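You operate a simulated robot arm through the tools that you are given. There is no shell and no other tool. Be economical: measure what you need, move in short steps, check, and stop when the job is done.

You are at the controls of a simulated robot arm. One attempt, no reset.

## Task
Let the water out of the sink, rinse the red-grip stirrer under the tap and stand it in its pot.
Fine: plug knob down before the tap runs; tap off at the end.

Only the result counts: the job must be done as asked and must still hold three seconds after the hand-in. Knocking over, shifting, dropping, spilling or breaking anything else fails it.

## Robot
A 7-joint arm with a two-finger parallel gripper, fixed in place. Base frame: the origin is at the foot of the arm, x ahead of it, y to its left, z up; the work surface is at about z = 81. Lengths are in cm, angles in degrees, forces in N, time in s.
With the tool pointing down near the work surface it reaches from about 10 to 88 cm from the base axis. Its first joint turns from -115.0 to 115.0 degrees. Payload 3.91 kg.
Tool frame: the origin (TCP) lies between the finger pads and is the grasp point; the fingertips stand 3 cm ahead of it; z points along the fingers, y is the line along which they close. Largest opening 11 cm; finger width 2, thickness 1; the body of the gripper, 4.8 by 11.2 cm, starts 5.5 cm behind the TCP.
Orientation is told as [roll, pitch, yaw] about the base's x, y, z axes, in that order, counted from this pose: with the fingers straight down and closing along the base's y, the tool's x points along the base's -x, its y along +y and its z along -z.

## Interface
- The arm moves only by the tool apply_moves. Its argument "series" is a list that holds one entry, the list of rows, each a list of 7 numbers: the shift along the tool's x, y, z in units of 200 mm (1.0 is 200 mm), then the turn, a rotation vector about the tool's x, y, z in units of 120 degrees (1.0 is 120 degrees), then the gripper command, from -1 (fully open) to 1 (shut), values between in proportion. In form: [[[x, y, z, ax, ay, az, gripper], ...]]. A call has 1 to 20 rows; each row is the pose to reach, as a shift and turn from the pose commanded when the call began, along the tool's axes at that moment. A call with a number of a shift or a turn outside -1 to 1 is refused whole. Rows are played at 5 a second. More than 5 cm and 8.6 degrees between two rows, or a gripper value outside its range, and nothing of the call is played. A pose out of reach is approached as far as the arm can. The call stops where the force on the tool passes 40 N (or 10 N more than at its start, if that is more) or the arm is blocked; 0.2 s more then pass. The fingers move at their own pace (about 15.3 cm/s each) and stop on an object; they squeeze with about 32 N. The grip force told is the motor's: it shows also when the fingers shut on nothing. Time passes only in rows, and 0.2 s behind the last, so rows that repeat a pose let the fingers close. It gives the time, the measured TCP pose, the force on the tool (base axes), the opening and the grip force at its end, in the units of the frame above (readings bear some noise), with the torque about the TCP (base axes, N m) and any sound that the robot's microphone picked up.
- Cameras (640 x 400 px; columns grow to the right, rows downward): "scene" is fixed at [4.92, 64.93, 147.92]; the picture's right is [-0.65, -0.76, 0.00], its down [-0.31, 0.26, -0.91] and it looks along [0.70, -0.59, -0.41] (base axes); focal length 259 px, centre (320, 200). "wrist" rides on the gripper at [7.2, 1.7, -10.3] in the tool frame; the picture's right is [-0.23, 0.97, 0.00], its down [-0.76, -0.18, -0.62] and it looks along [-0.61, -0.14, 0.78] (tool axes); focal length 222 px, centre (320, 200).
- capture(camera): a new picture of that camera. No time passes.
- raise_lower(by): slides the trunk up (or, below 0, down) by that many cm; the arm rides with it, the base frame stays. It gives what a move gives, with no picture.
- measure_at(camera, pixels): for up to 12 pixels [column, row] of the newest picture of that camera ("zoom" is the newest enlarged one), the place [x, y, z] in the base frame of the surface seen there, good to about 0.2 cm. No time passes.
- enlarge(camera, box): a new picture of the part [left, top, right, bottom] of that camera's present view, enlarged. No time passes.
- hand_in(): hands the job in; it is judged then, once.

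Work in short steps. Measure before you move; look again where a grasp or a placing could have gone wrong, and mend it. You have 80 turns and 34 pictures in all, those below and enlarged ones among them. Open the gripper and draw the arm clear of the work before you hand the job in, unless the task says otherwise; then end with one line.

The tools are called after "Call:" as a command line: name --argument value ..., lists and objects as JSON in quotes. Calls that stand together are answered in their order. apply_moves: Moves the arm, as the interface text tells. Its arguments: {"type":"object","properties":{"series":{"type":"array"}},"required":["series"]} The other tools are called the same way: raise_lower (by) slides the trunk up or down; capture (camera) takes a picture; measure_at (camera, pixels) gives the place of the surface under pixels of a picture; enlarge (camera, box) takes an enlarged picture of a part of a camera's view; hand_in () hands the job in.

At the start:

```text
time_s: 0.0
tcp_pos: [59.9, -29.23, 143.0]
orientation: [-0.1, 0.0, 0.0]
ft_force: [0.3, -0.1, -0.6]
ft_torque: [-0.01, 0.01, 0.02]
grip_width: 10.99
gripper_force: 0.1
trunk travel left (down, up): [-87.5, 11.5]
```

scene: 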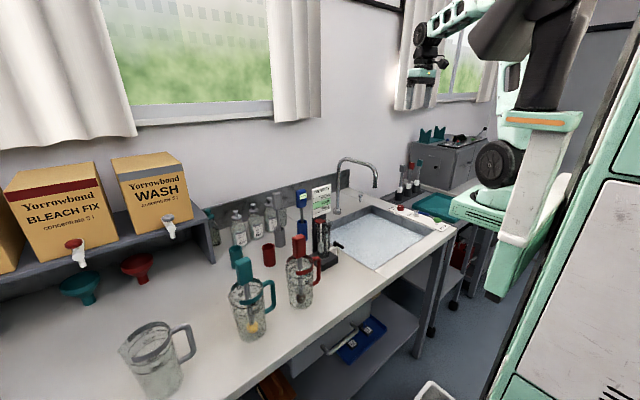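
wrist: 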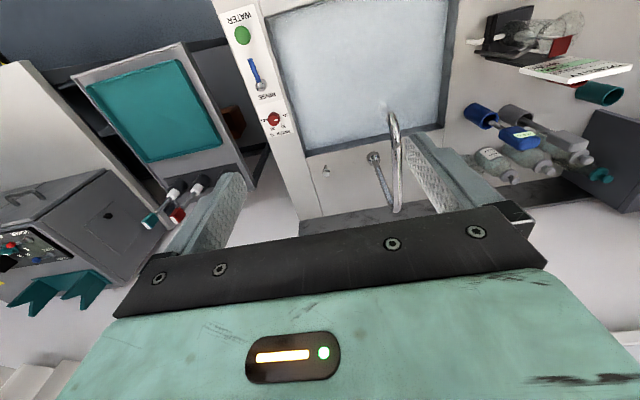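

The scene shows a sink full of water at about (378,238), with a control strip to its right and stirrers in jugs. I'll enlarge the control strip and the jugs.

Call:
enlarge --camera "scene" --box '[300, 130, 480, 270]'

Call:
enlarge --camera "scene" --box '[200, 170, 360, 350]'

Call:
enlarge --camera "wrist" --box '[200, 0, 420, 220]'

```text
2.86 times, centred on (390, 200) of scene
```

zoom: 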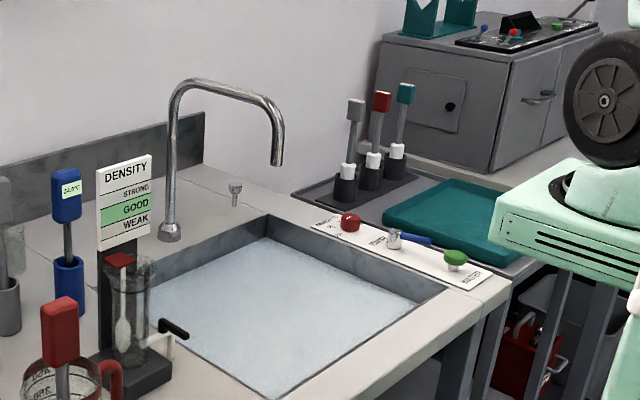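

```text
2.22 times, centred on (280, 260) of scene
```

zoom: 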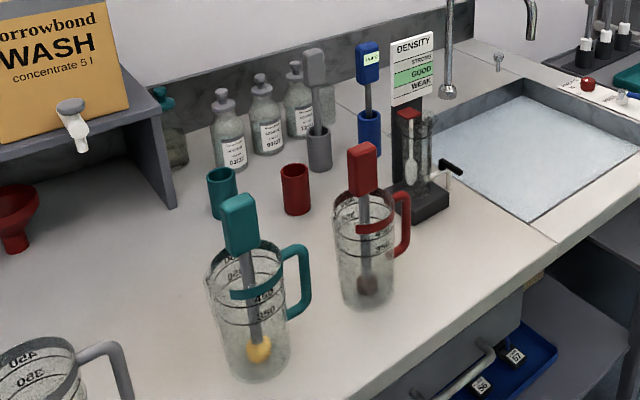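

```text
1.82 times, centred on (310, 110) of wrist
```

zoom: 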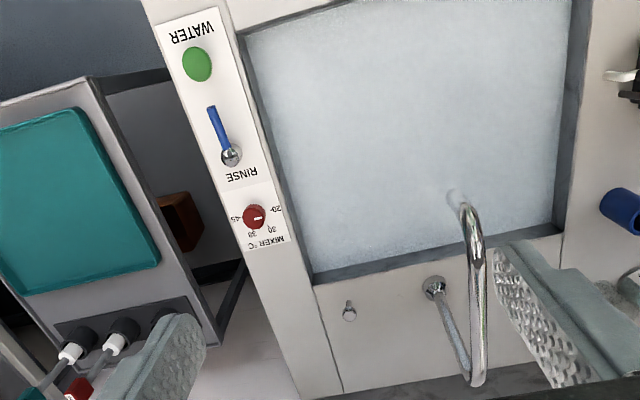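

I need positions: the plug knob, tap spout, red mixer, blue lever and green button. I'll measure on the newest zoom, which is the wrist one, and on the scene picture.

Call:
measure_at --camera "zoom" --pixels '[[349, 313], [346, 302], [198, 65], [212, 110], [230, 155], [224, 140], [254, 215], [463, 208], [478, 378], [432, 285], [400, 120], [330, 260]]'

Call:
measure_at --camera "scene" --pixels '[[301, 243], [297, 238], [299, 272], [302, 290], [269, 246], [269, 261], [267, 246], [366, 182], [366, 187], [321, 265], [319, 300], [301, 305]]'

```text
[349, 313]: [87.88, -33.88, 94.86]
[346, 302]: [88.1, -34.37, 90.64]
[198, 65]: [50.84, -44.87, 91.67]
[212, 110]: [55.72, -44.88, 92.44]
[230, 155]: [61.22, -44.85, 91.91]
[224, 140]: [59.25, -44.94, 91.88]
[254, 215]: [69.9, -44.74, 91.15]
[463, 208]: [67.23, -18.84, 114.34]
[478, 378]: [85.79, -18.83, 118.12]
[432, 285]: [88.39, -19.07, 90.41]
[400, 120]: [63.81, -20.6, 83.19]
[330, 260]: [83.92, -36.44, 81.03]
```

```text
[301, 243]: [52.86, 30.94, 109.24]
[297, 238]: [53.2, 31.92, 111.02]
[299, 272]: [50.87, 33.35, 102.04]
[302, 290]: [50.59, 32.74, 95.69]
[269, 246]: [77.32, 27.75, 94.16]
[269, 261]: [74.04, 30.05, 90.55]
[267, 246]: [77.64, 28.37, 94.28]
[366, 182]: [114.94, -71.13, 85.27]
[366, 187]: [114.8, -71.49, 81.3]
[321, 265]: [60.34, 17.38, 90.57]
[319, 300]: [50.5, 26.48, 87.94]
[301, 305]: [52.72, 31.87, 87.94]
```

The plug knob is near (88,-34,95) and the grip near (53,31,110). I'll enlarge the jug and pot area more tightly to measure them.

Call:
enlarge --camera "scene" --box '[250, 225, 346, 315]'

```text
4.44 times, centred on (298, 270) of scene
```

zoom: 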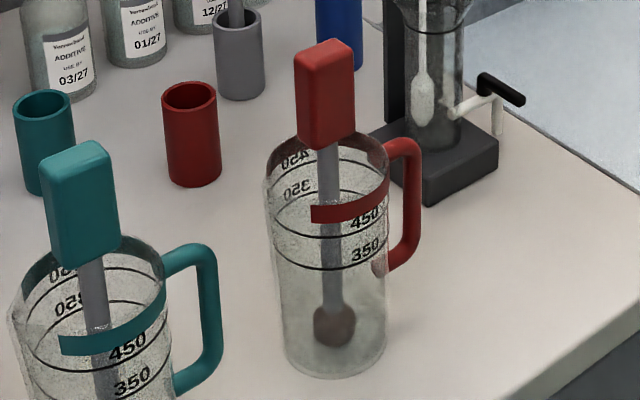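

Call:
measure_at --camera "zoom" --pixels '[[305, 58], [330, 43], [358, 57], [325, 75], [330, 145], [302, 140], [352, 130], [328, 185], [333, 325], [190, 85], [166, 98], [215, 98]]'

Call:
measure_at --camera "zoom" --pixels '[[190, 110], [190, 183], [192, 200], [240, 250], [325, 378], [275, 165], [380, 160], [320, 135], [412, 150], [415, 240], [330, 72], [435, 200]]'

```text
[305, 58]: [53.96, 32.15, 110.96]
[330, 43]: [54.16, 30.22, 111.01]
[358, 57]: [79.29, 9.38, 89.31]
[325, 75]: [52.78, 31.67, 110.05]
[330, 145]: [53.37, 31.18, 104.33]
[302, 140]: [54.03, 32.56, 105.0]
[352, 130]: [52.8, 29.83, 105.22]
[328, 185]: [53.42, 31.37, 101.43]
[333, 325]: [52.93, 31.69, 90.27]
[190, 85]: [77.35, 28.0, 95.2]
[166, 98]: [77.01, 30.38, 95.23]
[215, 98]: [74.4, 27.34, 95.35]
```

```text
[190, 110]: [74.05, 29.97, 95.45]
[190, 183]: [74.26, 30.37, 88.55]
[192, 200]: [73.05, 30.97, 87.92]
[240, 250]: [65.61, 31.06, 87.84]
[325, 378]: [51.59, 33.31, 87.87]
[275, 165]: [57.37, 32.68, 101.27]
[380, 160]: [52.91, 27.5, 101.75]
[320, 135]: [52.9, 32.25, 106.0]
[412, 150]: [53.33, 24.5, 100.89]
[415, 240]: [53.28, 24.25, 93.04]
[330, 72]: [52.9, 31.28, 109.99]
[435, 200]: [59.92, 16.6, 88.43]
```

Counter is at z≈87.9, the red pot centre near (75.7,28.9) with rim at 95.4, and the grip spans z 105–111. Next I'll look closely at the control strip and spout.

Call:
enlarge --camera "scene" --box '[380, 185, 460, 240]'

Call:
enlarge --camera "scene" --box '[325, 150, 395, 225]'

Call:
measure_at --camera "zoom" --pixels '[[320, 200]]'

Call:
enlarge --camera "wrist" --box '[220, 0, 310, 140]'

```text
7.27 times, centred on (420, 212) of scene
```

zoom: 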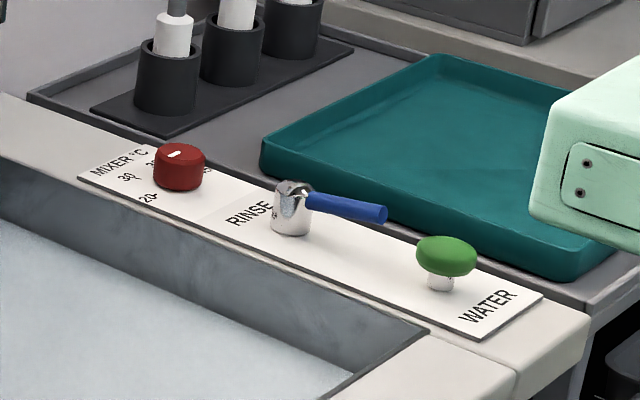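

```text
5.33 times, centred on (360, 188) of scene
```

zoom: 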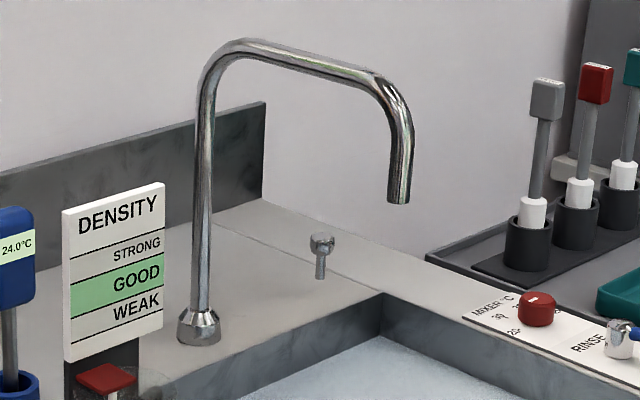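

```text
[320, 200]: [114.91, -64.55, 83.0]
```

```text
2.86 times, centred on (265, 70) of wrist
```

zoom: 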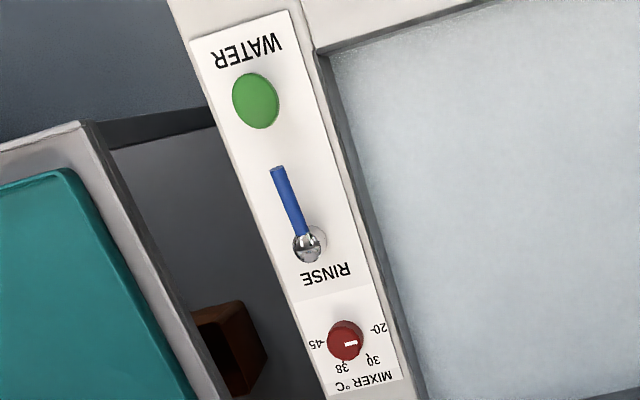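

The strip has a red mixer knob, a blue RINSE lever and a green WATER mushroom. The plug knob is at about scene (360,195) and the spout mouth at (375,188), so I'll measure those exactly.

Call:
measure_at --camera "scene" --pixels '[[360.3, 194], [360.3, 196], [360.2, 200], [360, 203], [374.7, 187], [375, 184], [373.5, 187], [360, 205], [364, 175], [336, 214]]'

Call:
measure_at --camera "zoom" --pixels '[[256, 100], [275, 168], [287, 200], [298, 228], [307, 248], [300, 262], [250, 60], [268, 150], [320, 180], [322, 290], [400, 200], [330, 70]]'

```text
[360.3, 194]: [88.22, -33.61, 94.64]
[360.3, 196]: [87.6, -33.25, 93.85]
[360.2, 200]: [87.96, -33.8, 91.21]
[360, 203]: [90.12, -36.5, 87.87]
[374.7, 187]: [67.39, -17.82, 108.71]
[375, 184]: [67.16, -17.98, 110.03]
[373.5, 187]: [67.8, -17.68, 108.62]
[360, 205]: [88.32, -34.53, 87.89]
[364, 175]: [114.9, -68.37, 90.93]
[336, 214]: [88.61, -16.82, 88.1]
```

```text
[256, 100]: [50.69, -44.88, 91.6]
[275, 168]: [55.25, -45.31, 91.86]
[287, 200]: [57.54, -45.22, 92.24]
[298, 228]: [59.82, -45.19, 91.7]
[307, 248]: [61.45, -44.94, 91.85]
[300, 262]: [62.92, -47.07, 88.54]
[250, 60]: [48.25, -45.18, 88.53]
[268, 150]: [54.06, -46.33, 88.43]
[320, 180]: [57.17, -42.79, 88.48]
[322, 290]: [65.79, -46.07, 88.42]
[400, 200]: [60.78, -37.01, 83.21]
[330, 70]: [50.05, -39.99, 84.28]
```

The knob top is at (88.1,-33.9,94.9) and the spout mouth at (67.5,-18.6,107.7). I'll close the gripper, tilt it 30° forward, and move towards a point above the plug knob.

Call:
apply_moves --series '[[[-0.125, -0.029, 0.125, 0, -0.031, 0, 1], [-0.25, -0.058, 0.25, 0, -0.0625, 0, 1], [-0.375, -0.088, 0.375, 0, -0.094, 0, 1], [-0.5, -0.117, 0.5, 0, -0.125, 0, 1], [-0.625, -0.146, 0.625, 0, -0.156, 0, 1], [-0.75, -0.175, 0.75, 0, -0.1875, 0, 1], [-0.875, -0.204, 0.875, 0, -0.219, 0, 1], [-1, -0.2335, 1, 0, -0.25, 0, 1], [-1, -0.2335, 1, 0, -0.25, 0, 1]]]'

```text
time_s: 2.0
tcp_pos: [79.99, -34.08, 123.07]
orientation: [0.1, -30.1, 0.0]
ft_force: [0.6, -0.5, -0.7]
ft_torque: [0.02, -0.02, 0.01]
grip_width: 0.02
gripper_force: 32.2
trunk travel left (down, up): [-87.5, 11.5]
```

The TCP is at (80,-34,123), tilted 30°. I'll move out over the knob, then lower the trunk if the reach holds.

Call:
apply_moves --series '[[[-0.099, 0.0, 0.158, 0, 0, 0, 1], [-0.198, 0.01, 0.317, 0, 0, 0, 1], [-0.198, 0.01, 0.317, 0, 0, 0, 1]]]'

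```text
time_s: 2.8
tcp_pos: [86.64, -33.73, 119.45]
orientation: [0.1, -30.0, 0.2]
ft_force: [-0.3, 0.0, -0.6]
ft_torque: [-0.01, 0.0, 0.02]
grip_width: 0.0
gripper_force: 32.3
trunk travel left (down, up): [-87.5, 11.5]
```

The reach holds at (86.6,-33.7,119.5). I'll lower the trunk 19 cm to bring the fingertips about 3 cm above the knob, then look.

Call:
raise_lower --by -19

Call:
capture --camera "scene"

```text
time_s: 4.9
tcp_pos: [86.59, -33.63, 100.47]
orientation: [0.0, -30.0, 0.0]
ft_force: [-0.6, -0.6, 0.3]
ft_torque: [-0.01, -0.05, 0.0]
grip_width: 0.0
gripper_force: 32.6
trunk travel left (down, up): [-68.5, 30.5]
```

```text
24 pictures are left
```

scene: 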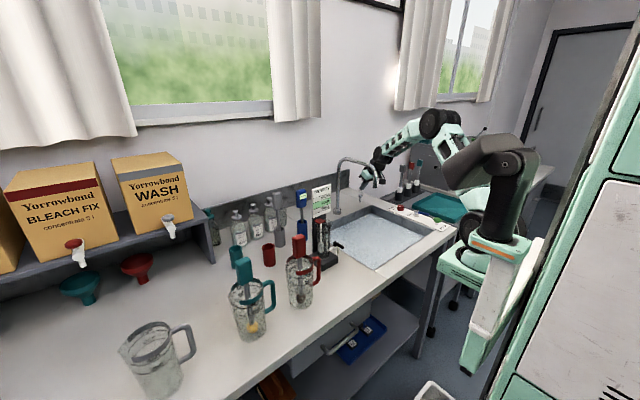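

The fingertips are above the knob with the spout clear. I'll press straight down in 0.5–1 cm steps.

Call:
apply_moves --series '[[[0.025, -0.01, 0.043, 0, 0, 0, 1], [0.05, -0.01, 0.087, 0, 0, 0, 1], [0.0625, -0.01, 0.108, 0, 0, 0, 1], [0.075, -0.01, 0.13, 0, 0, 0, 1], [0.0875, -0.01, 0.152, 0, 0, 0, 1], [0.1, -0.01, 0.173, 0, 0, 0, 1], [0.1125, -0.01, 0.195, 0, 0, 0, 1], [0.125, -0.01, 0.217, 0, 0, 0, 1], [0.1375, -0.01, 0.238, 0, 0, 0, 1]]]'

```text
time_s: 6.9
tcp_pos: [86.6, -33.79, 95.56]
orientation: [-0.2, -30.4, 0.1]
ft_force: [-8.6, 1.7, 26.9]
ft_torque: [0.2, 0.03, -0.24]
grip_width: 0.01
gripper_force: 31.8
trunk travel left (down, up): [-68.5, 30.5]
```

The force is 27 N upward with the tip near z=92.6, so the knob is moving or bottoming out. I'll press a little further until it stops.

Call:
apply_moves --series '[[[0.0125, 0, 0.022, 0, 0, 0, 1], [0.025, 0, 0.043, 0, 0, 0, 1], [0.0375, 0, 0.065, 0, 0, 0, 1], [0.05, 0, 0.087, 0, 0, 0, 1]]]'

Call:
enlarge --camera "scene" --box '[320, 140, 450, 270]'

```text
time_s: 7.2
tcp_pos: [86.55, -34.14, 95.41]
orientation: [-0.2, -30.7, 0.1]
ft_force: [-22.8, 4.3, 24.3]
ft_torque: [0.12, 0.44, 0.06]
grip_width: 0.0
gripper_force: 32.4
trunk travel left (down, up): [-68.5, 30.5]
stopped in row 1: the force on the tool passed its limit at 45 N (the readings are from after the stop); the commanded pose is now the measured one
```

```text
3.08 times, centred on (385, 205) of scene
```

zoom: 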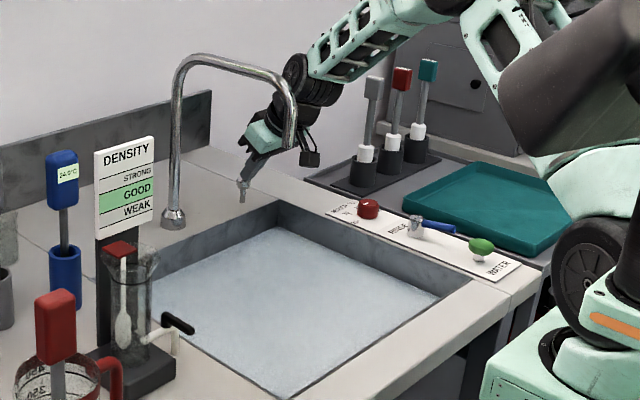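

The knob hit a stop. I'll back off upward and measure the knob height and water level.

Call:
apply_moves --series '[[[-0.05, 0, -0.087, 0, 0, 0, 1], [-0.15, 0, -0.26, 0, 0, 0, 1], [-0.15, 0, -0.26, 0, 0, 0, 1]]]'

Call:
enlarge --camera "scene" --box '[320, 140, 450, 270]'

Call:
measure_at --camera "zoom" --pixels '[[242, 182], [242, 190], [242, 198], [280, 300], [340, 300], [240, 280]]'

```text
time_s: 8.0
tcp_pos: [86.54, -33.97, 101.26]
orientation: [-0.2, -30.5, 0.1]
ft_force: [-0.2, 0.0, 0.9]
ft_torque: [-0.03, 0.02, 0.0]
grip_width: 0.0
gripper_force: 32.3
trunk travel left (down, up): [-68.5, 30.5]
```

```text
3.08 times, centred on (385, 205) of scene
```

zoom: 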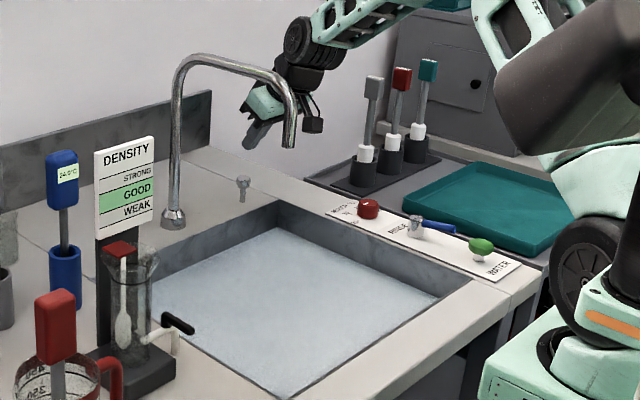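

```text
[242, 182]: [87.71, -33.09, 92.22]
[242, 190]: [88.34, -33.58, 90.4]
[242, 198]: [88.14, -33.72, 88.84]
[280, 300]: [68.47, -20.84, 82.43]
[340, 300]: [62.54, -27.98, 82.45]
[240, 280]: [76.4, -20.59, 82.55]
```

The knob is down about 2.3 cm and the water is falling (83.1→82.4). Now I'll move back toward the RINSE lever and straighten the tool on the way.

Call:
apply_moves --series '[[[0.105, -0.067, -0.118, 0, 0.042, 0, 1], [0.21, -0.133, -0.237, 0, 0.085, 0, 1], [0.315, -0.2, -0.355, 0, 0.127, 0, 0.5], [0.42, -0.267, -0.473, 0, 0.169, 0, 0.27], [0.525, -0.333, -0.592, 0, 0.212, 0, 0.27], [0.63, -0.4, -0.71, 0, 0.254, 0, 0.27], [0.63, -0.4, -0.71, 0, 0.254, 0, 0.27]]]'

```text
time_s: 9.6
tcp_pos: [68.67, -41.99, 107.03]
orientation: [-0.2, 0.0, 0.0]
ft_force: [0.4, 0.1, 0.0]
ft_torque: [-0.01, -0.01, 0.05]
grip_width: 4.02
gripper_force: 0.1
trunk travel left (down, up): [-68.5, 30.5]
```

The tool is straight at (68.7,-42,107) with the fingers 4 cm open. I'll move over the lever's blue handle, staying above it, and look.

Call:
apply_moves --series '[[[0.2, -0.05, 0, 0, 0, 0, 0.27], [0.4, -0.1, 0, 0, 0, 0, 0.27], [0.5935, -0.1575, 0, 0, 0, 0, 0.27], [0.5935, -0.1575, 0.2, 0, 0, 0, 0.27], [0.5935, -0.1575, 0.45, 0, 0, 0, 0.27], [0.5935, -0.1575, 0.45, 0, 0, 0, 0.27]]]'

Call:
capture --camera "wrist"

```text
time_s: 11.0
tcp_pos: [56.76, -45.28, 98.0]
orientation: [-0.2, 0.0, 0.0]
ft_force: [-1.0, 0.1, -0.1]
ft_torque: [0.0, 0.01, 0.0]
grip_width: 4.03
gripper_force: 0.0
trunk travel left (down, up): [-68.5, 30.5]
```

```text
21 pictures are left
```

wrist: 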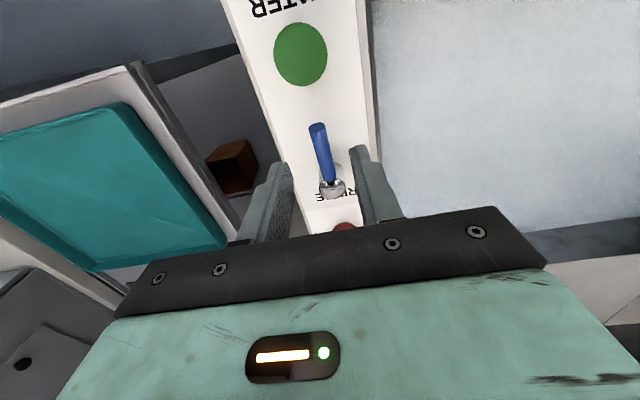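

The fingers straddle the blue handle at (320,150). I'll lower 5 cm around it, then push gently towards +y.

Call:
apply_moves --series '[[[0, 0, 0.125, 0, 0, 0, 0.27], [0, 0, 0.25, 0, 0, 0, 0.27], [0, 0.05, 0.25, 0, 0, 0, 0.27], [0, 0.1, 0.25, 0, 0, 0, 0.27], [0, 0.125, 0.25, 0, 0, 0, 0.27], [0, 0.15, 0.25, 0, 0, 0, 0.27], [0, 0.175, 0.25, 0, 0, 0, 0.27]]]'

```text
time_s: 12.6
tcp_pos: [56.79, -41.63, 93.02]
orientation: [-0.1, 0.0, 0.1]
ft_force: [0.1, 0.0, 0.0]
ft_torque: [0.03, 0.01, 0.02]
grip_width: 4.05
gripper_force: 0.1
trunk travel left (down, up): [-68.5, 30.5]
```

There's no residual force after 3.6 cm, so the lever may be turning freely. I'll check with the scene camera.

Call:
enlarge --camera "scene" --box '[350, 150, 470, 250]'

```text
4.00 times, centred on (410, 200) of scene
```

zoom: 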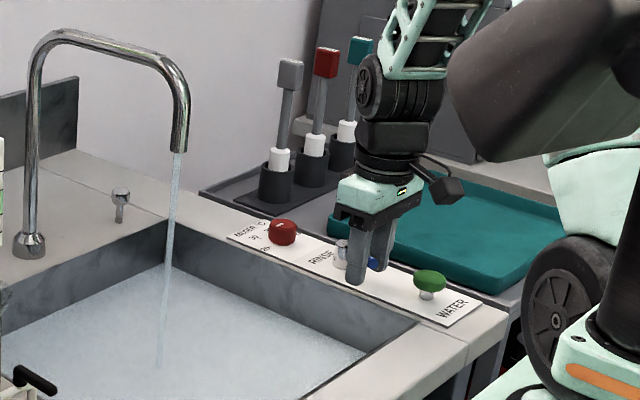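

The tap runs, with the stream under the spout into the open sink. I'll raise the trunk straight up to clear everything before swinging over to the stirrer.

Call:
raise_lower --by 30

```text
time_s: 15.6
tcp_pos: [56.71, -41.59, 122.98]
orientation: [-0.1, 0.0, 0.0]
ft_force: [-0.2, -0.7, 0.7]
ft_torque: [-0.02, 0.02, 0.0]
grip_width: 4.0
gripper_force: 0.0
trunk travel left (down, up): [-98.5, 0.5]
```

Clear at z=123. I'll swing to +y at height, keeping x back so I stay away from the spout and stream.

Call:
apply_moves --series '[[[0.08, 0.2, 0, 0, 0, 0, 0], [0.16, 0.4, 0, 0, 0, 0, 0], [0.25, 0.6, 0, 0, 0, 0, 0], [0.34, 0.8, 0, 0, 0, 0, 0], [0.34, 1.0, 0, 0, 0, 0, 0]]]'

Call:
apply_moves --series '[[[0, 0.2, 0, 0, 0, 0, 0], [0, 0.4, 0, 0, 0, 0, 0], [0, 0.6, 0, 0, 0, 0, 0], [0, 0.8, 0, 0, 0, 0, 0], [0, 1.0, 0, 0, 0, 0, 0]]]'

Call:
apply_moves --series '[[[0, 0.2, 0, 0, 0, 0, 0], [0, 0.4, 0, 0, 0, 0, 0], [0, 0.6, 0, 0, 0, 0, 0], [0, 0.8, 0, 0, 0, 0, 0], [0, 1.0, 0, 0, 0, 0, 0]]]'

```text
time_s: 16.8
tcp_pos: [49.71, -21.58, 122.88]
orientation: [-0.2, 0.0, -0.1]
ft_force: [-0.5, 0.5, -0.1]
ft_torque: [-0.04, 0.01, 0.03]
grip_width: 5.51
gripper_force: 0.1
trunk travel left (down, up): [-98.5, 0.5]
```

```text
time_s: 18.0
tcp_pos: [49.97, -1.66, 122.92]
orientation: [-0.1, 0.2, -0.1]
ft_force: [0.2, -0.1, -0.3]
ft_torque: [0.02, -0.02, -0.01]
grip_width: 5.5
gripper_force: 0.1
trunk travel left (down, up): [-98.5, 0.5]
```

```text
time_s: 19.2
tcp_pos: [50.05, 18.42, 122.72]
orientation: [0.0, 0.0, -0.1]
ft_force: [0.0, -0.7, -0.2]
ft_torque: [0.02, 0.01, 0.03]
grip_width: 5.5
gripper_force: 0.0
trunk travel left (down, up): [-98.5, 0.5]
```

At (50,18.4,122.7). Next I'll go over the red grip, near (53.5,31.1), and look with the wrist camera.

Call:
apply_moves --series '[[[-0.06, 0.2, 0, 0, 0, 0, 0], [-0.12, 0.42, 0, 0, 0, 0, 0], [-0.175, 0.635, 0, 0, 0, 0, 0], [-0.175, 0.635, 0.15, 0, 0, 0, 0], [-0.175, 0.635, 0.285, 0, 0, 0, 0], [-0.175, 0.635, 0.285, 0, 0, 0, 0]]]'

Call:
capture --camera "wrist"

Call:
capture --camera "scene"

```text
time_s: 20.6
tcp_pos: [53.49, 31.15, 117.02]
orientation: [-0.2, 0.1, 0.0]
ft_force: [0.1, -0.2, -0.6]
ft_torque: [0.01, 0.0, -0.03]
grip_width: 5.51
gripper_force: 0.1
trunk travel left (down, up): [-98.5, 0.5]
```

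```text
19 pictures are left
```

wrist: 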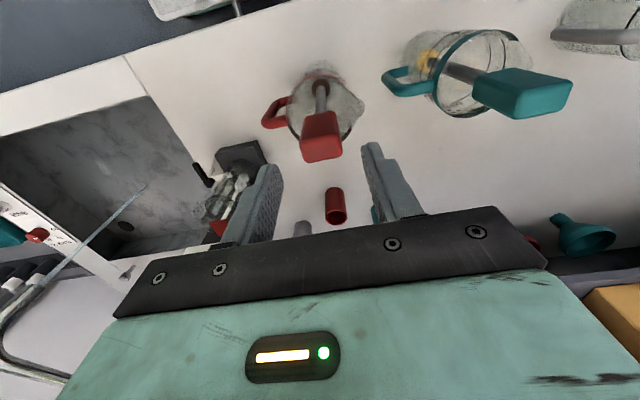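

```text
18 pictures are left
```

scene: 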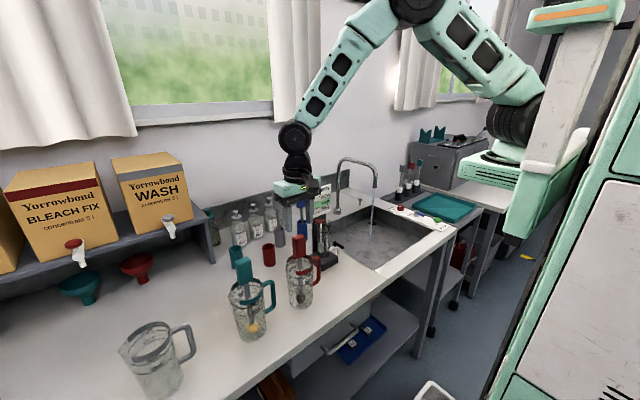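

The sink has drained. I'll measure the red grip in the wrist view around (322,140) to centre on it.

Call:
measure_at --camera "wrist" --pixels '[[303, 138], [340, 138], [322, 148], [305, 160], [340, 157], [320, 120], [322, 95], [300, 150], [340, 120], [336, 220], [330, 190], [342, 190]]'

```text
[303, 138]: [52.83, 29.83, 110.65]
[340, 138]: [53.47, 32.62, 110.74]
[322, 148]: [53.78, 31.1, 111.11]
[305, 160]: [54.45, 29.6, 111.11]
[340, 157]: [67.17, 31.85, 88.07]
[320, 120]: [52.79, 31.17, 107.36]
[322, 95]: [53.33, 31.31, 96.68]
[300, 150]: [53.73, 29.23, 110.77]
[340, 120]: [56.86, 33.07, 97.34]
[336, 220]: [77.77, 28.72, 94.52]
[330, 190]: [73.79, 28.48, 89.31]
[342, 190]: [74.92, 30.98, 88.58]
```

The grip centre is about (53.7,31.0), roughly 2.9 wide and yawed about -11°. I'll align the yaw, lower 8.7 cm and close.

Call:
apply_moves --series '[[[-0.01, -0.007, 0, 0, 0, 0.045, 0], [-0.01, -0.007, 0.1, 0, 0, 0.09, 0], [-0.01, -0.007, 0.25, 0, 0, 0.09, 0], [-0.01, -0.007, 0.35, 0, 0, 0.09, 0], [-0.01, -0.007, 0.435, 0, 0, 0.09, 0], [-0.01, -0.007, 0.435, 0, 0, 0.09, 0.4], [-0.01, -0.007, 0.435, 0, 0, 0.09, 1], [-0.01, -0.007, 0.435, 0, 0, 0.09, 1], [-0.01, -0.007, 0.435, 0, 0, 0.09, 1]]]'

Call:
enlarge --camera "scene" --box '[220, 150, 360, 320]'

```text
time_s: 22.6
tcp_pos: [53.76, 30.82, 108.29]
orientation: [-0.1, -0.1, -10.8]
ft_force: [-0.1, -0.1, 0.2]
ft_torque: [0.0, -0.01, -0.02]
grip_width: 3.34
gripper_force: 31.7
trunk travel left (down, up): [-98.5, 0.5]
```

```text
2.35 times, centred on (290, 235) of scene
```

zoom: 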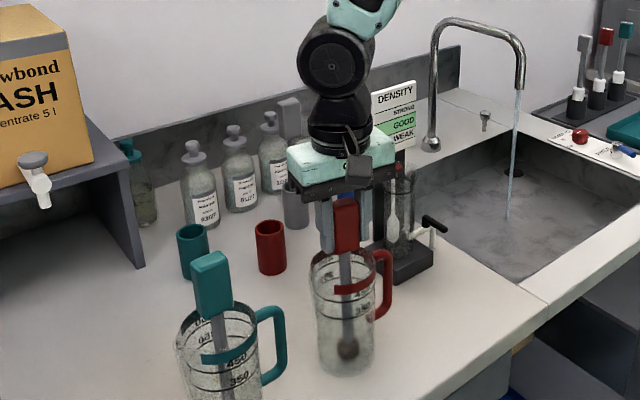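

Gripped at 3.3 cm width. I'll lift straight up 20 cm out of the jug and check.

Call:
apply_moves --series '[[[0, 0, -0.05, 0, 0, 0, 1], [0, 0, -0.15, 0, 0, 0, 1], [0, 0, -0.3, 0, 0, 0, 1], [0, 0, -0.45, 0, 0, 0, 1], [0, 0, -0.6, 0, 0, 0, 1], [0, 0, -0.75, 0, 0, 0, 1], [0, 0, -0.9, 0, 0, 0, 1], [0, 0, -1, 0, 0, 0, 1], [0, 0, -1, 0, 0, 0, 1]]]'

Call:
enlarge --camera "scene" --box '[220, 130, 360, 320]'

```text
time_s: 24.6
tcp_pos: [53.58, 31.0, 128.44]
orientation: [-0.2, 0.0, -10.9]
ft_force: [0.3, -0.5, -0.2]
ft_torque: [-0.01, 0.0, 0.01]
grip_width: 3.36
gripper_force: 32.1
trunk travel left (down, up): [-98.5, 0.5]
```

```text
2.11 times, centred on (290, 225) of scene
```

zoom: 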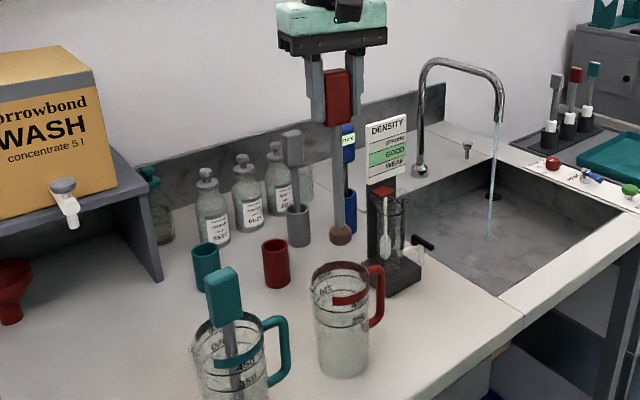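

The stirrer came out clean and hangs vertically. I'll measure the head at zoom (340,235), and the density stand top for clearance.

Call:
measure_at --camera "zoom" --pixels '[[340, 236], [340, 243], [340, 228], [331, 236], [350, 236], [338, 180], [386, 112], [398, 200], [290, 135], [345, 130], [499, 122], [490, 240]]'

```text
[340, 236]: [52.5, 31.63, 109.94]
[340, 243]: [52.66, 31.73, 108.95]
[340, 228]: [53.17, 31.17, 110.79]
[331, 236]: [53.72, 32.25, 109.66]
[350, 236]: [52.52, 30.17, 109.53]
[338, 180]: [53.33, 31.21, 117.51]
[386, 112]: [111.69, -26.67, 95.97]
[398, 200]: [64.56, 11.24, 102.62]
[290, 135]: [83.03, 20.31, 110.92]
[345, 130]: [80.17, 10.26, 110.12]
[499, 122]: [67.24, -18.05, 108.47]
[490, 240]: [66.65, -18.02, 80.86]
```

The head centre is 18.5 cm below the TCP. I'll travel to the sink at this height, with x kept near 48 to stay clear of the density stand, undoing the yaw on the way.

Call:
apply_moves --series '[[[0.06, -0.1, 0, 0, 0, 0, 1], [0.075, -0.25, 0, 0, 0, 0, 1], [0.0755, -0.45, 0, 0, 0, -0.03, 1], [0.0755, -0.65, 0, 0, 0, -0.06, 1], [0.0755, -0.82, 0, 0, 0, -0.09, 1], [0.0755, -0.931, 0, 0, 0, -0.09, 1]]]'

Call:
apply_moves --series '[[[0, -0.15, 0, 0, 0, 0, 1], [0, -0.35, 0, 0, 0, 0, 1], [0, -0.55, 0, 0, 0, 0, 1], [0, -0.75, 0, 0, 0, 0, 1], [0, -0.9, 0, 0, 0, 0, 1], [0, -0.9, 0, 0, 0, 0, 1]]]'

```text
time_s: 26.0
tcp_pos: [48.63, 13.1, 128.34]
orientation: [-0.2, 0.1, 0.0]
ft_force: [-0.6, 0.2, -0.5]
ft_torque: [0.0, -0.01, 0.01]
grip_width: 3.36
gripper_force: 32.0
trunk travel left (down, up): [-98.5, 0.5]
```

```text
time_s: 27.4
tcp_pos: [48.55, -5.0, 128.47]
orientation: [0.0, -0.1, 0.0]
ft_force: [-0.5, 0.4, -0.2]
ft_torque: [0.03, -0.01, -0.01]
grip_width: 3.37
gripper_force: 31.7
trunk travel left (down, up): [-98.5, 0.5]
```

At (48.6,-5,128.5). I'll move to y=-18.7, back off in x and pitch the stirrer 45° so its head points forward and down.

Call:
apply_moves --series '[[[0.08, -0.1, 0, 0, -0.04, 0, 1], [0.16, -0.2, 0, 0, -0.09, 0, 1], [0.24, -0.3, 0, 0, -0.14, 0, 1], [0.325, -0.4, 0, 0, -0.19, 0, 1], [0.325, -0.5, 0, 0, -0.24, 0, 1], [0.325, -0.6, 0, 0, -0.29, 0, 1], [0.325, -0.685, 0, 0, -0.335, 0, 1], [0.325, -0.685, 0, 0, -0.375, 0, 1], [0.325, -0.685, 0, 0, -0.375, 0, 1]]]'

Call:
raise_lower --by -22.5

Call:
capture --camera "scene"

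```text
time_s: 29.4
tcp_pos: [55.3, -32.39, 132.52]
orientation: [-0.2, -45.0, 0.1]
ft_force: [1.0, 0.9, -1.1]
ft_torque: [0.03, 0.08, -0.01]
grip_width: 3.35
gripper_force: 32.0
out of reach, approached as far as the arm can: row 1, 2, 3, 4, 5, 6, 7, 8, 9
trunk travel left (down, up): [-98.5, 0.5]
```

```text
time_s: 31.8
tcp_pos: [55.05, -32.07, 110.0]
orientation: [-0.2, -44.9, 0.1]
ft_force: [-0.5, 0.0, -0.8]
ft_torque: [0.01, 0.02, -0.01]
grip_width: 3.37
gripper_force: 31.8
trunk travel left (down, up): [-76.0, 23.0]
```

```text
15 pictures are left
```

scene: 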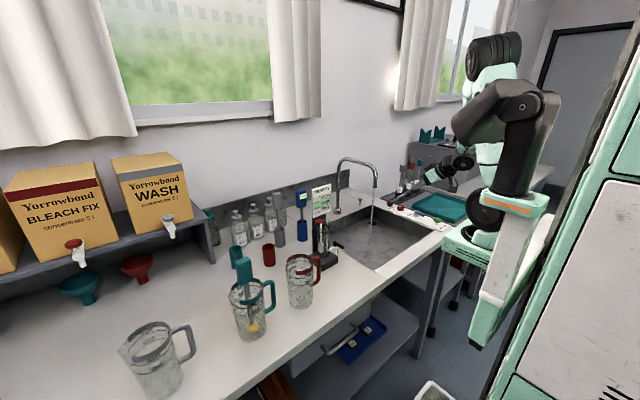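

The arm couldn't hold the close-in pose and settled at (55,-32,110), pitched 45°, with the head over the open sink and nothing touched. I'll test a small move towards +y and down to see what the commanded reference is.

Call:
apply_moves --series '[[[0.035, 0, 0.035, 0, 0, 0, 1], [0.07, 0.0, 0.07, 0, 0, 0, 1], [0.07, 0.1, 0.07, 0, 0, 0, 1], [0.07, 0.1, 0.07, 0, 0, 0, 1]]]'

```text
time_s: 32.8
tcp_pos: [56.33, -31.56, 108.47]
orientation: [-0.2, -44.9, 0.0]
ft_force: [0.0, 0.0, -0.9]
ft_torque: [0.02, 0.06, 0.0]
grip_width: 3.37
gripper_force: 31.9
out of reach, approached as far as the arm can: row 2, 3, 4
trunk travel left (down, up): [-76.0, 23.0]
```

It is out of reach here too, since the arm is folded too tightly. I'll raise the trunk 20 cm so the arm can reach down with less folding, and reduce the tilt to 30°.

Call:
raise_lower --by 20

Call:
apply_moves --series '[[[0, 0, 0.05, 0, 0.04, 0, 1], [0, 0, 0.1, 0, 0.08, 0, 1], [0, 0, 0.15, 0, 0.125, 0, 1], [0, 0, 0.15, 0, 0.125, 0, 1]]]'

```text
time_s: 35.0
tcp_pos: [56.43, -31.53, 128.47]
orientation: [-0.2, -44.8, 0.0]
ft_force: [-0.5, -0.7, -1.4]
ft_torque: [0.03, 0.04, -0.01]
grip_width: 3.33
gripper_force: 32.5
trunk travel left (down, up): [-96.0, 3.0]
```

```text
time_s: 36.0
tcp_pos: [58.56, -31.37, 126.29]
orientation: [-0.1, -29.7, 0.1]
ft_force: [-0.2, -0.4, -0.7]
ft_torque: [-0.02, 0.05, 0.04]
grip_width: 3.36
gripper_force: 31.4
trunk travel left (down, up): [-96.0, 3.0]
```

Reachable now at (58.6,-31.4,126.3) with 30° tilt. I'll lower straight down to z≈107, beside the stream.

Call:
apply_moves --series '[[[0.09, 0, 0.155, 0, 0, 0, 1], [0.18, 0, 0.31, 0, 0, 0, 1], [0.27, 0, 0.465, 0, 0, 0, 1], [0.36, 0, 0.62, 0, 0, 0, 1], [0.4825, 0, 0.836, 0, 0, 0, 1], [0.4825, 0, 0.836, 0, 0, 0, 1]]]'

Call:
enlarge --camera "scene" --box '[310, 120, 470, 270]'

```text
time_s: 37.4
tcp_pos: [58.52, -31.58, 107.04]
orientation: [-0.1, -29.9, 0.1]
ft_force: [0.3, 0.2, 0.1]
ft_torque: [-0.03, 0.04, -0.03]
grip_width: 3.36
gripper_force: 32.3
trunk travel left (down, up): [-96.0, 3.0]
```

```text
2.67 times, centred on (390, 195) of scene
```

zoom: 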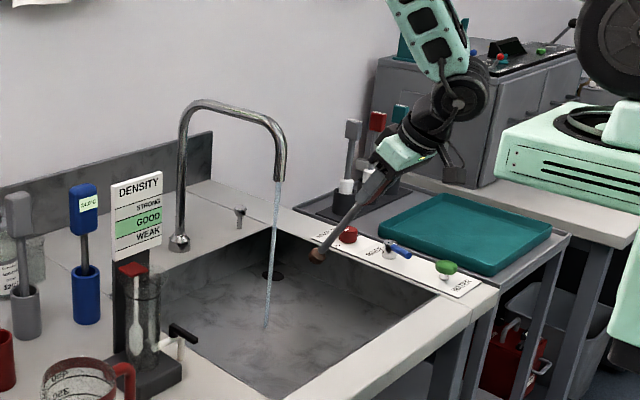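

The head is at zoom (318,254) and the stream at about (275,215). I'll measure both.

Call:
measure_at --camera "zoom" --pixels '[[317, 253], [317, 259], [322, 250], [275, 195], [272, 230], [270, 260], [267, 310], [279, 178]]'

```text
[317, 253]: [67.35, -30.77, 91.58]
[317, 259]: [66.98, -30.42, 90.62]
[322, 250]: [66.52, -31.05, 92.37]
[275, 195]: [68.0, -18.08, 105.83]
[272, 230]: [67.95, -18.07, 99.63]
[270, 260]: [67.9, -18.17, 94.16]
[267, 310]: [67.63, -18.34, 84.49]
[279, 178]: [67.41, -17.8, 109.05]
```

The stream is at (67.9,-18.3) and the head centre is at about (67.9,-31.4,91). I'll slide 13.1 cm in +y into the stream and dwell there with small dithers.

Call:
apply_moves --series '[[[0, 0.2, 0, 0, 0, 0, 1], [0, 0.4, 0, 0, 0, 0, 1], [0, 0.55, 0, 0, 0, 0, 1], [0, 0.655, 0, 0, 0, 0, 1], [0, 0.655, 0, 0, 0, 0, 1], [0, 0.655, 0, 0, 0, 0, 1], [0, 0.655, 0, 0, 0, 0, 1], [0, 0.655, 0, 0, 0, 0, 1], [0.02, 0.655, 0.01, 0, 0, 0, 1], [0.02, 0.655, 0.01, 0, 0, 0, 1], [0, 0.655, 0, 0, 0, 0, 1], [-0.02, 0.655, -0.01, 0, 0, 0, 1], [-0.02, 0.655, -0.01, 0, 0, 0, 1], [0, 0.655, 0, 0, 0, 0, 1], [0, 0.68, 0, 0, 0, 0, 1], [0, 0.68, 0, 0, 0, 0, 1], [0, 0.63, 0, 0, 0, 0, 1], [0, 0.63, 0, 0, 0, 0, 1], [0, 0.655, 0, 0, 0, 0, 1], [0, 0.655, 0, 0, 0, 0, 1]]]'

Call:
enlarge --camera "scene" --box '[330, 150, 430, 250]'

```text
time_s: 41.6
tcp_pos: [58.6, -18.46, 106.9]
orientation: [0.0, -29.9, 0.1]
ft_force: [-0.5, -0.4, -1.4]
ft_torque: [-0.02, 0.02, 0.01]
grip_width: 3.35
gripper_force: 32.2
trunk travel left (down, up): [-96.0, 3.0]
```

```text
4.00 times, centred on (380, 200) of scene
```

zoom: 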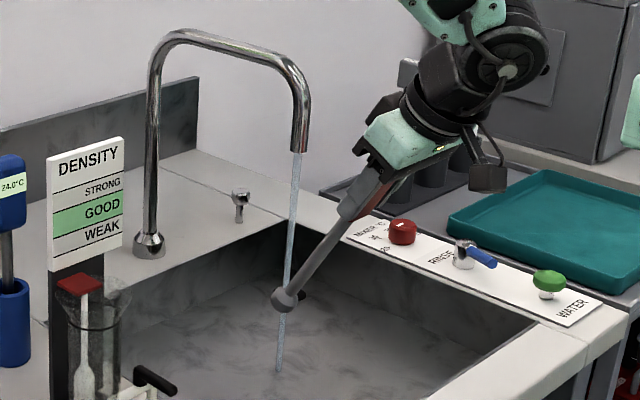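

The head has gone from brown to clean grey. I'll dwell a second more in the stream, then withdraw towards -y and raise.

Call:
apply_moves --series '[[[0, 0, 0, 0, 0, 0, 1], [0, 0, 0.01, 0, 0, 0, 1], [0, 0.01, 0.01, 0, 0, 0, 1], [0, 0, 0, 0, 0, 0, 1], [0, 0, 0, 0, 0, 0, 1], [0, -0.2, 0, 0, 0, 0, 1], [0, -0.4, 0, 0, 0, 0, 1], [0, -0.6, 0, 0, 0, 0, 1], [0, -0.655, 0, 0, 0, 0, 1], [0, -0.655, 0, 0, 0, 0, 1], [0, -0.655, 0, 0, 0, 0, 1], [0, -0.655, 0, 0, 0, 0, 1], [0, -0.655, 0, 0, 0, 0, 1], [-0.12, -0.655, -0.2, 0, 0, 0, 1], [-0.24, -0.655, -0.4, 0, 0, 0, 1], [-0.36, -0.655, -0.62, 0, 0, 0, 1], [-0.4825, -0.655, -0.836, 0, 0, 0, 1], [-0.4825, -0.655, -0.836, 0, 0, 0, 1]]]'

```text
refused: row 16 steps farther than a row can; nothing moved
```

The call was refused for one step being too long, so I'll resend it with shorter lifts.

Call:
apply_moves --series '[[[0, 0, 0, 0, 0, 0, 1], [0, 0, 0.01, 0, 0, 0, 1], [0, 0.01, 0.01, 0, 0, 0, 1], [0, 0, 0, 0, 0, 0, 1], [0, 0, 0, 0, 0, 0, 1], [0, -0.2, 0, 0, 0, 0, 1], [0, -0.4, 0, 0, 0, 0, 1], [0, -0.6, 0, 0, 0, 0, 1], [0, -0.655, 0, 0, 0, 0, 1], [0, -0.655, 0, 0, 0, 0, 1], [0, -0.655, 0, 0, 0, 0, 1], [-0.1, -0.655, -0.17, 0, 0, 0, 1], [-0.2, -0.655, -0.34, 0, 0, 0, 1], [-0.3, -0.655, -0.51, 0, 0, 0, 1], [-0.4, -0.655, -0.68, 0, 0, 0, 1], [-0.5, -0.655, -0.85, 0, 0, 0, 1], [-0.5, -0.655, -0.85, 0, 0, 0, 1]]]'

```text
time_s: 45.2
tcp_pos: [58.74, -31.52, 126.94]
orientation: [-0.1, -30.0, 0.1]
ft_force: [0.8, -0.7, -0.5]
ft_torque: [0.01, 0.03, 0.02]
grip_width: 3.34
gripper_force: 32.1
trunk travel left (down, up): [-96.0, 3.0]
```

At (58.7,-31.5,127). I'll set the tool upright and pull back to x≈50, z≈130.

Call:
apply_moves --series '[[[0.06, 0, -0.07, 0, 0.05, 0, 1], [0.12, 0, -0.14, 0, 0.1, 0, 1], [0.18, 0, -0.21, 0, 0.15, 0, 1], [0.24, 0, -0.28, 0, 0.2, 0, 1], [0.3, 0, -0.347, 0, 0.25, 0, 1], [0.3, 0, -0.347, 0, 0.25, 0, 1]]]'

Call:
apply_moves --series '[[[0, 0.18, 0, 0, 0, 0, 1], [0, 0.38, 0, 0, 0, 0, 1], [0, 0.58, 0, 0, 0, 0, 1], [0, 0.78, 0, 0, 0, 0, 1], [0, 0.98, 0, 0, 0, 0, 1]]]'

Call:
apply_moves --series '[[[0, 0.18, 0, 0, 0, 0, 1], [0, 0.38, 0, 0, 0, 0, 1], [0, 0.58, 0, 0, 0, 0, 1], [0, 0.78, 0, 0, 0, 0, 1], [0, 0.98, 0, 0, 0, 0, 1]]]'

Call:
apply_moves --series '[[[0, 0.18, 0, 0, 0, 0, 1], [0, 0.38, 0, 0, 0, 0, 1], [0, 0.58, 0, 0, 0, 0, 1], [0, 0.78, 0, 0, 0, 0, 1], [0, 0.98, 0, 0, 0, 0, 1], [0, 0.98, 0, 0, 0, 0, 1]]]'

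```text
time_s: 46.6
tcp_pos: [50.09, -31.51, 129.8]
orientation: [-0.1, 0.0, 0.0]
ft_force: [-0.1, 0.1, -1.6]
ft_torque: [0.0, 0.02, -0.01]
grip_width: 3.33
gripper_force: 32.0
trunk travel left (down, up): [-96.0, 3.0]
```

```text
time_s: 47.8
tcp_pos: [50.01, -11.93, 129.79]
orientation: [-0.2, 0.1, 0.2]
ft_force: [-0.4, 0.4, -0.8]
ft_torque: [0.01, -0.05, 0.01]
grip_width: 3.37
gripper_force: 31.8
trunk travel left (down, up): [-96.0, 3.0]
```

```text
time_s: 49.0
tcp_pos: [50.01, 7.75, 129.81]
orientation: [-0.1, 0.1, 0.0]
ft_force: [-0.6, -0.8, -1.5]
ft_torque: [0.02, 0.01, -0.01]
grip_width: 3.34
gripper_force: 32.2
trunk travel left (down, up): [-96.0, 3.0]
```

```text
time_s: 50.4
tcp_pos: [49.98, 27.29, 129.68]
orientation: [0.0, 0.0, 0.1]
ft_force: [0.2, 0.3, -0.6]
ft_torque: [-0.03, 0.02, 0.0]
grip_width: 3.36
gripper_force: 32.1
trunk travel left (down, up): [-96.0, 3.0]
```

At (50,27.3,129.7). Now I'll go out over the red pot at (75.7,28.9).

Call:
apply_moves --series '[[[-0.18, 0.02, 0, 0, 0, 0, 1], [-0.38, 0.04, 0, 0, 0, 0, 1], [-0.58, 0.06, 0, 0, 0, 0, 1], [-0.78, 0.08, 0, 0, 0, 0, 1], [-0.98, 0.08, 0, 0, 0, 0, 1]]]'

Call:
apply_moves --series '[[[-0.15, 0, 0, 0, 0, 0, 1], [-0.305, 0, 0, 0, 0, 0, 1], [-0.305, 0, 0, 0, 0, 0, 1], [-0.305, 0, 0, 0, 0, 0, 1]]]'

Call:
enlarge --camera "scene" --box '[210, 150, 340, 280]'

```text
time_s: 51.6
tcp_pos: [69.52, 28.92, 129.74]
orientation: [-0.1, 0.1, 0.0]
ft_force: [0.1, -0.2, -0.1]
ft_torque: [-0.01, -0.03, 0.01]
grip_width: 3.37
gripper_force: 31.6
trunk travel left (down, up): [-96.0, 3.0]
```

```text
time_s: 52.6
tcp_pos: [75.81, 29.1, 129.78]
orientation: [-0.1, 0.0, 0.1]
ft_force: [0.5, 0.5, -1.4]
ft_torque: [-0.01, 0.02, -0.02]
grip_width: 3.34
gripper_force: 32.2
trunk travel left (down, up): [-96.0, 3.0]
```

```text
3.08 times, centred on (275, 215) of scene
```

zoom: 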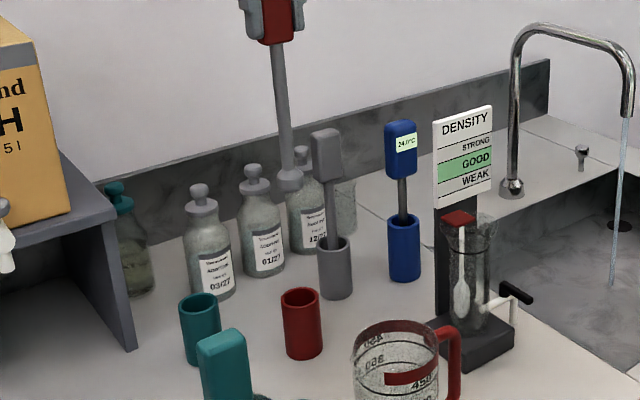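

The shaft appears to lean a little, so I'll measure the head, shaft, pot rim and neighbouring clearances.

Call:
measure_at --camera "zoom" --pixels '[[290, 180], [290, 173], [281, 180], [299, 180], [286, 140], [278, 80], [275, 35], [300, 291], [282, 302], [320, 302], [301, 311], [326, 135]]'

Call:
capture --camera "wrist"

```text
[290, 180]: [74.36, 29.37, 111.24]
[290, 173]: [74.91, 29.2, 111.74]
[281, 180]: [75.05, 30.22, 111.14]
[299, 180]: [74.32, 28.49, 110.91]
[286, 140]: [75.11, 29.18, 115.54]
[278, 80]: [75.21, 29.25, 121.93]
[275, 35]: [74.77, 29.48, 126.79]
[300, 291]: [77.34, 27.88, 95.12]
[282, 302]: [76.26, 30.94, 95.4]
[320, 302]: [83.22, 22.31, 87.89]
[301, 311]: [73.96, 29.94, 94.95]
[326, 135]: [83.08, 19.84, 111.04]
```

```text
11 pictures are left
```

wrist: 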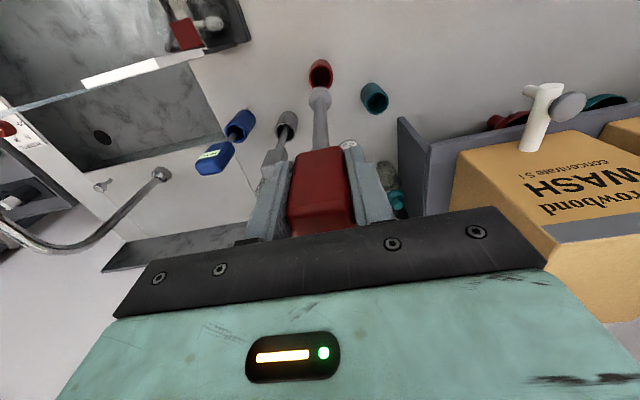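

The head sits about 0.55 cm short in x of the pot centre (75.65,28.9). I'll check the WASH box and shelf clearance before lowering.

Call:
measure_at --camera "wrist" --pixels '[[455, 180], [465, 140], [540, 130], [400, 120], [450, 205], [385, 175], [397, 195], [320, 72], [310, 75], [331, 75], [320, 96], [272, 170]]'

```text
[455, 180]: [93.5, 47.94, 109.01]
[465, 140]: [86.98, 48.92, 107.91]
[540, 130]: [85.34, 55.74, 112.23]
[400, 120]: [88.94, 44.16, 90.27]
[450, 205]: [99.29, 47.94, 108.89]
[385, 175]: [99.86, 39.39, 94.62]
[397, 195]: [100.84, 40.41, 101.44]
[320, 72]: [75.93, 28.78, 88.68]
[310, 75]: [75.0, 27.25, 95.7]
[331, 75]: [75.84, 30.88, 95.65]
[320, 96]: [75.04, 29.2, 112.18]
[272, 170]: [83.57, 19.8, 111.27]
```

Everything is clear: the box is at y>44 and the pot floor at z=88.7. I'll correct x by 0.55 and lower 13 cm to just above the rim, then check.

Call:
apply_moves --series '[[[-0.0275, 0, 0.1, 0, 0, 0, 1], [-0.0275, 0, 0.25, 0, 0, 0, 1], [-0.0275, 0, 0.4, 0, 0, 0, 1], [-0.0275, 0, 0.55, 0, 0, 0, 1], [-0.0275, 0, 0.65, 0, 0, 0, 1], [-0.0275, 0, 0.65, 0, 0, 0, 1]]]'

Call:
enlarge --camera "scene" --box '[235, 210, 305, 280]'

Call:
measure_at --camera "zoom" --pixels '[[320, 200]]'

```text
time_s: 54.0
tcp_pos: [76.34, 29.0, 116.65]
orientation: [-0.1, 0.1, 0.1]
ft_force: [-0.9, 0.1, -1.6]
ft_torque: [-0.01, -0.02, 0.03]
grip_width: 3.37
gripper_force: 31.5
trunk travel left (down, up): [-96.0, 3.0]
```

```text
5.71 times, centred on (270, 245) of scene
```

zoom: 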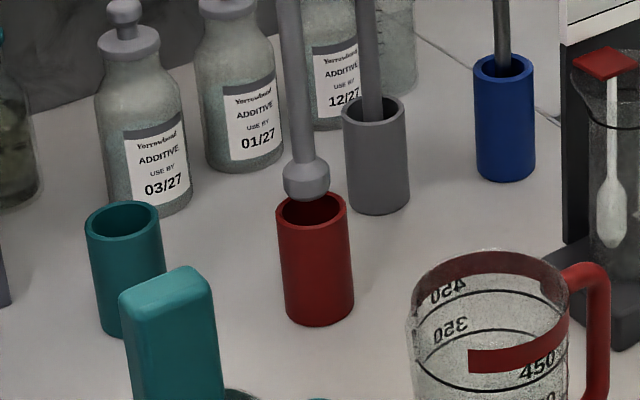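

```text
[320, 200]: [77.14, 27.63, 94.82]
```

The head is just above the rim. I'll measure the head and rim for alignment.

Call:
measure_at --camera "zoom" --pixels '[[306, 182], [284, 182], [329, 180], [307, 192], [311, 196], [277, 212], [346, 205], [311, 224], [298, 100], [279, 225], [345, 222]]'

```text
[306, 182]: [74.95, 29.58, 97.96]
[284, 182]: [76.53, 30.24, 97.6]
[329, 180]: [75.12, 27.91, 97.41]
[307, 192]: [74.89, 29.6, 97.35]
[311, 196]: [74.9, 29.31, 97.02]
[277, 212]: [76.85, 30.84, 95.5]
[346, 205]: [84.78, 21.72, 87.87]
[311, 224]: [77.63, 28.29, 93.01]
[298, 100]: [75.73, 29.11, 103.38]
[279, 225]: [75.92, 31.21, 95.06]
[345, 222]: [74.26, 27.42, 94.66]
```

The head is centred to within about 0.2 cm of the pot. I'll nudge x by -0.15 and lower slowly to just above the floor.

Call:
apply_moves --series '[[[0.008, 0, 0.05, 0, 0, 0, 1], [0.008, 0, 0.1, 0, 0, 0, 1], [0.008, 0, 0.15, 0, 0, 0, 1], [0.008, 0, 0.2, 0, 0, 0, 1], [0.008, 0, 0.25, 0, 0, 0, 1], [0.008, 0, 0.3, 0, 0, 0, 1], [0.008, 0, 0.35, 0, 0, 0, 1], [0.008, 0, 0.37, 0, 0, 0, 1], [0.008, 0, 0.37, 0, 0, 0, 1]]]'

Call:
enlarge --camera "scene" --box '[220, 190, 320, 290]'

```text
time_s: 56.0
tcp_pos: [75.95, 28.94, 109.16]
orientation: [0.0, 0.1, 0.1]
ft_force: [-0.6, 1.0, -0.2]
ft_torque: [0.37, 0.14, 0.0]
grip_width: 3.37
gripper_force: 31.6
trunk travel left (down, up): [-96.0, 3.0]
```

```text
4.00 times, centred on (270, 240) of scene
```

zoom: 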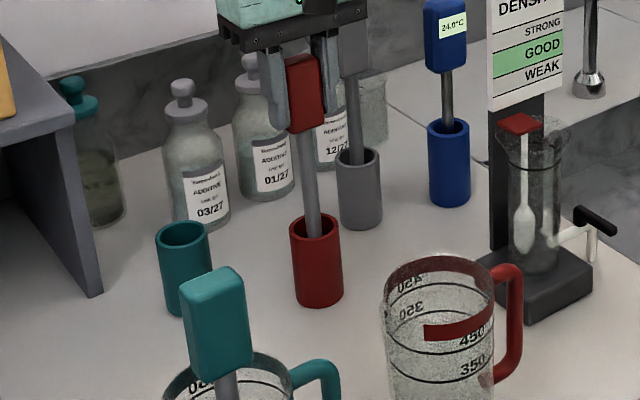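

The head is in the pot with only light side contact. I'll lower a few more millimetres until the force shows the floor.

Call:
apply_moves --series '[[[0, 0, 0.01, 0, 0, 0, 1], [0, 0, 0.02, 0, 0, 0, 1], [0, 0, 0.02, 0, 0, 0, 1]]]'

```text
time_s: 56.8
tcp_pos: [76.08, 28.9, 108.79]
orientation: [-0.1, 0.1, 0.1]
ft_force: [-1.0, 1.6, -0.8]
ft_torque: [0.27, 0.19, 0.0]
grip_width: 3.36
gripper_force: 31.9
trunk travel left (down, up): [-96.0, 3.0]
```

Call:
apply_moves --series '[[[0, 0, 0.01, 0, 0, 0, 1], [0, 0, 0.02, 0, 0, 0, 1], [0, 0, 0.02, 0, 0, 0, 1]]]'

```text
time_s: 57.6
tcp_pos: [76.13, 28.94, 108.62]
orientation: [0.0, 0.0, 0.2]
ft_force: [-4.6, -0.2, 14.1]
ft_torque: [-0.05, 0.66, -0.04]
grip_width: 3.36
gripper_force: 32.6
trunk travel left (down, up): [-96.0, 3.0]
```

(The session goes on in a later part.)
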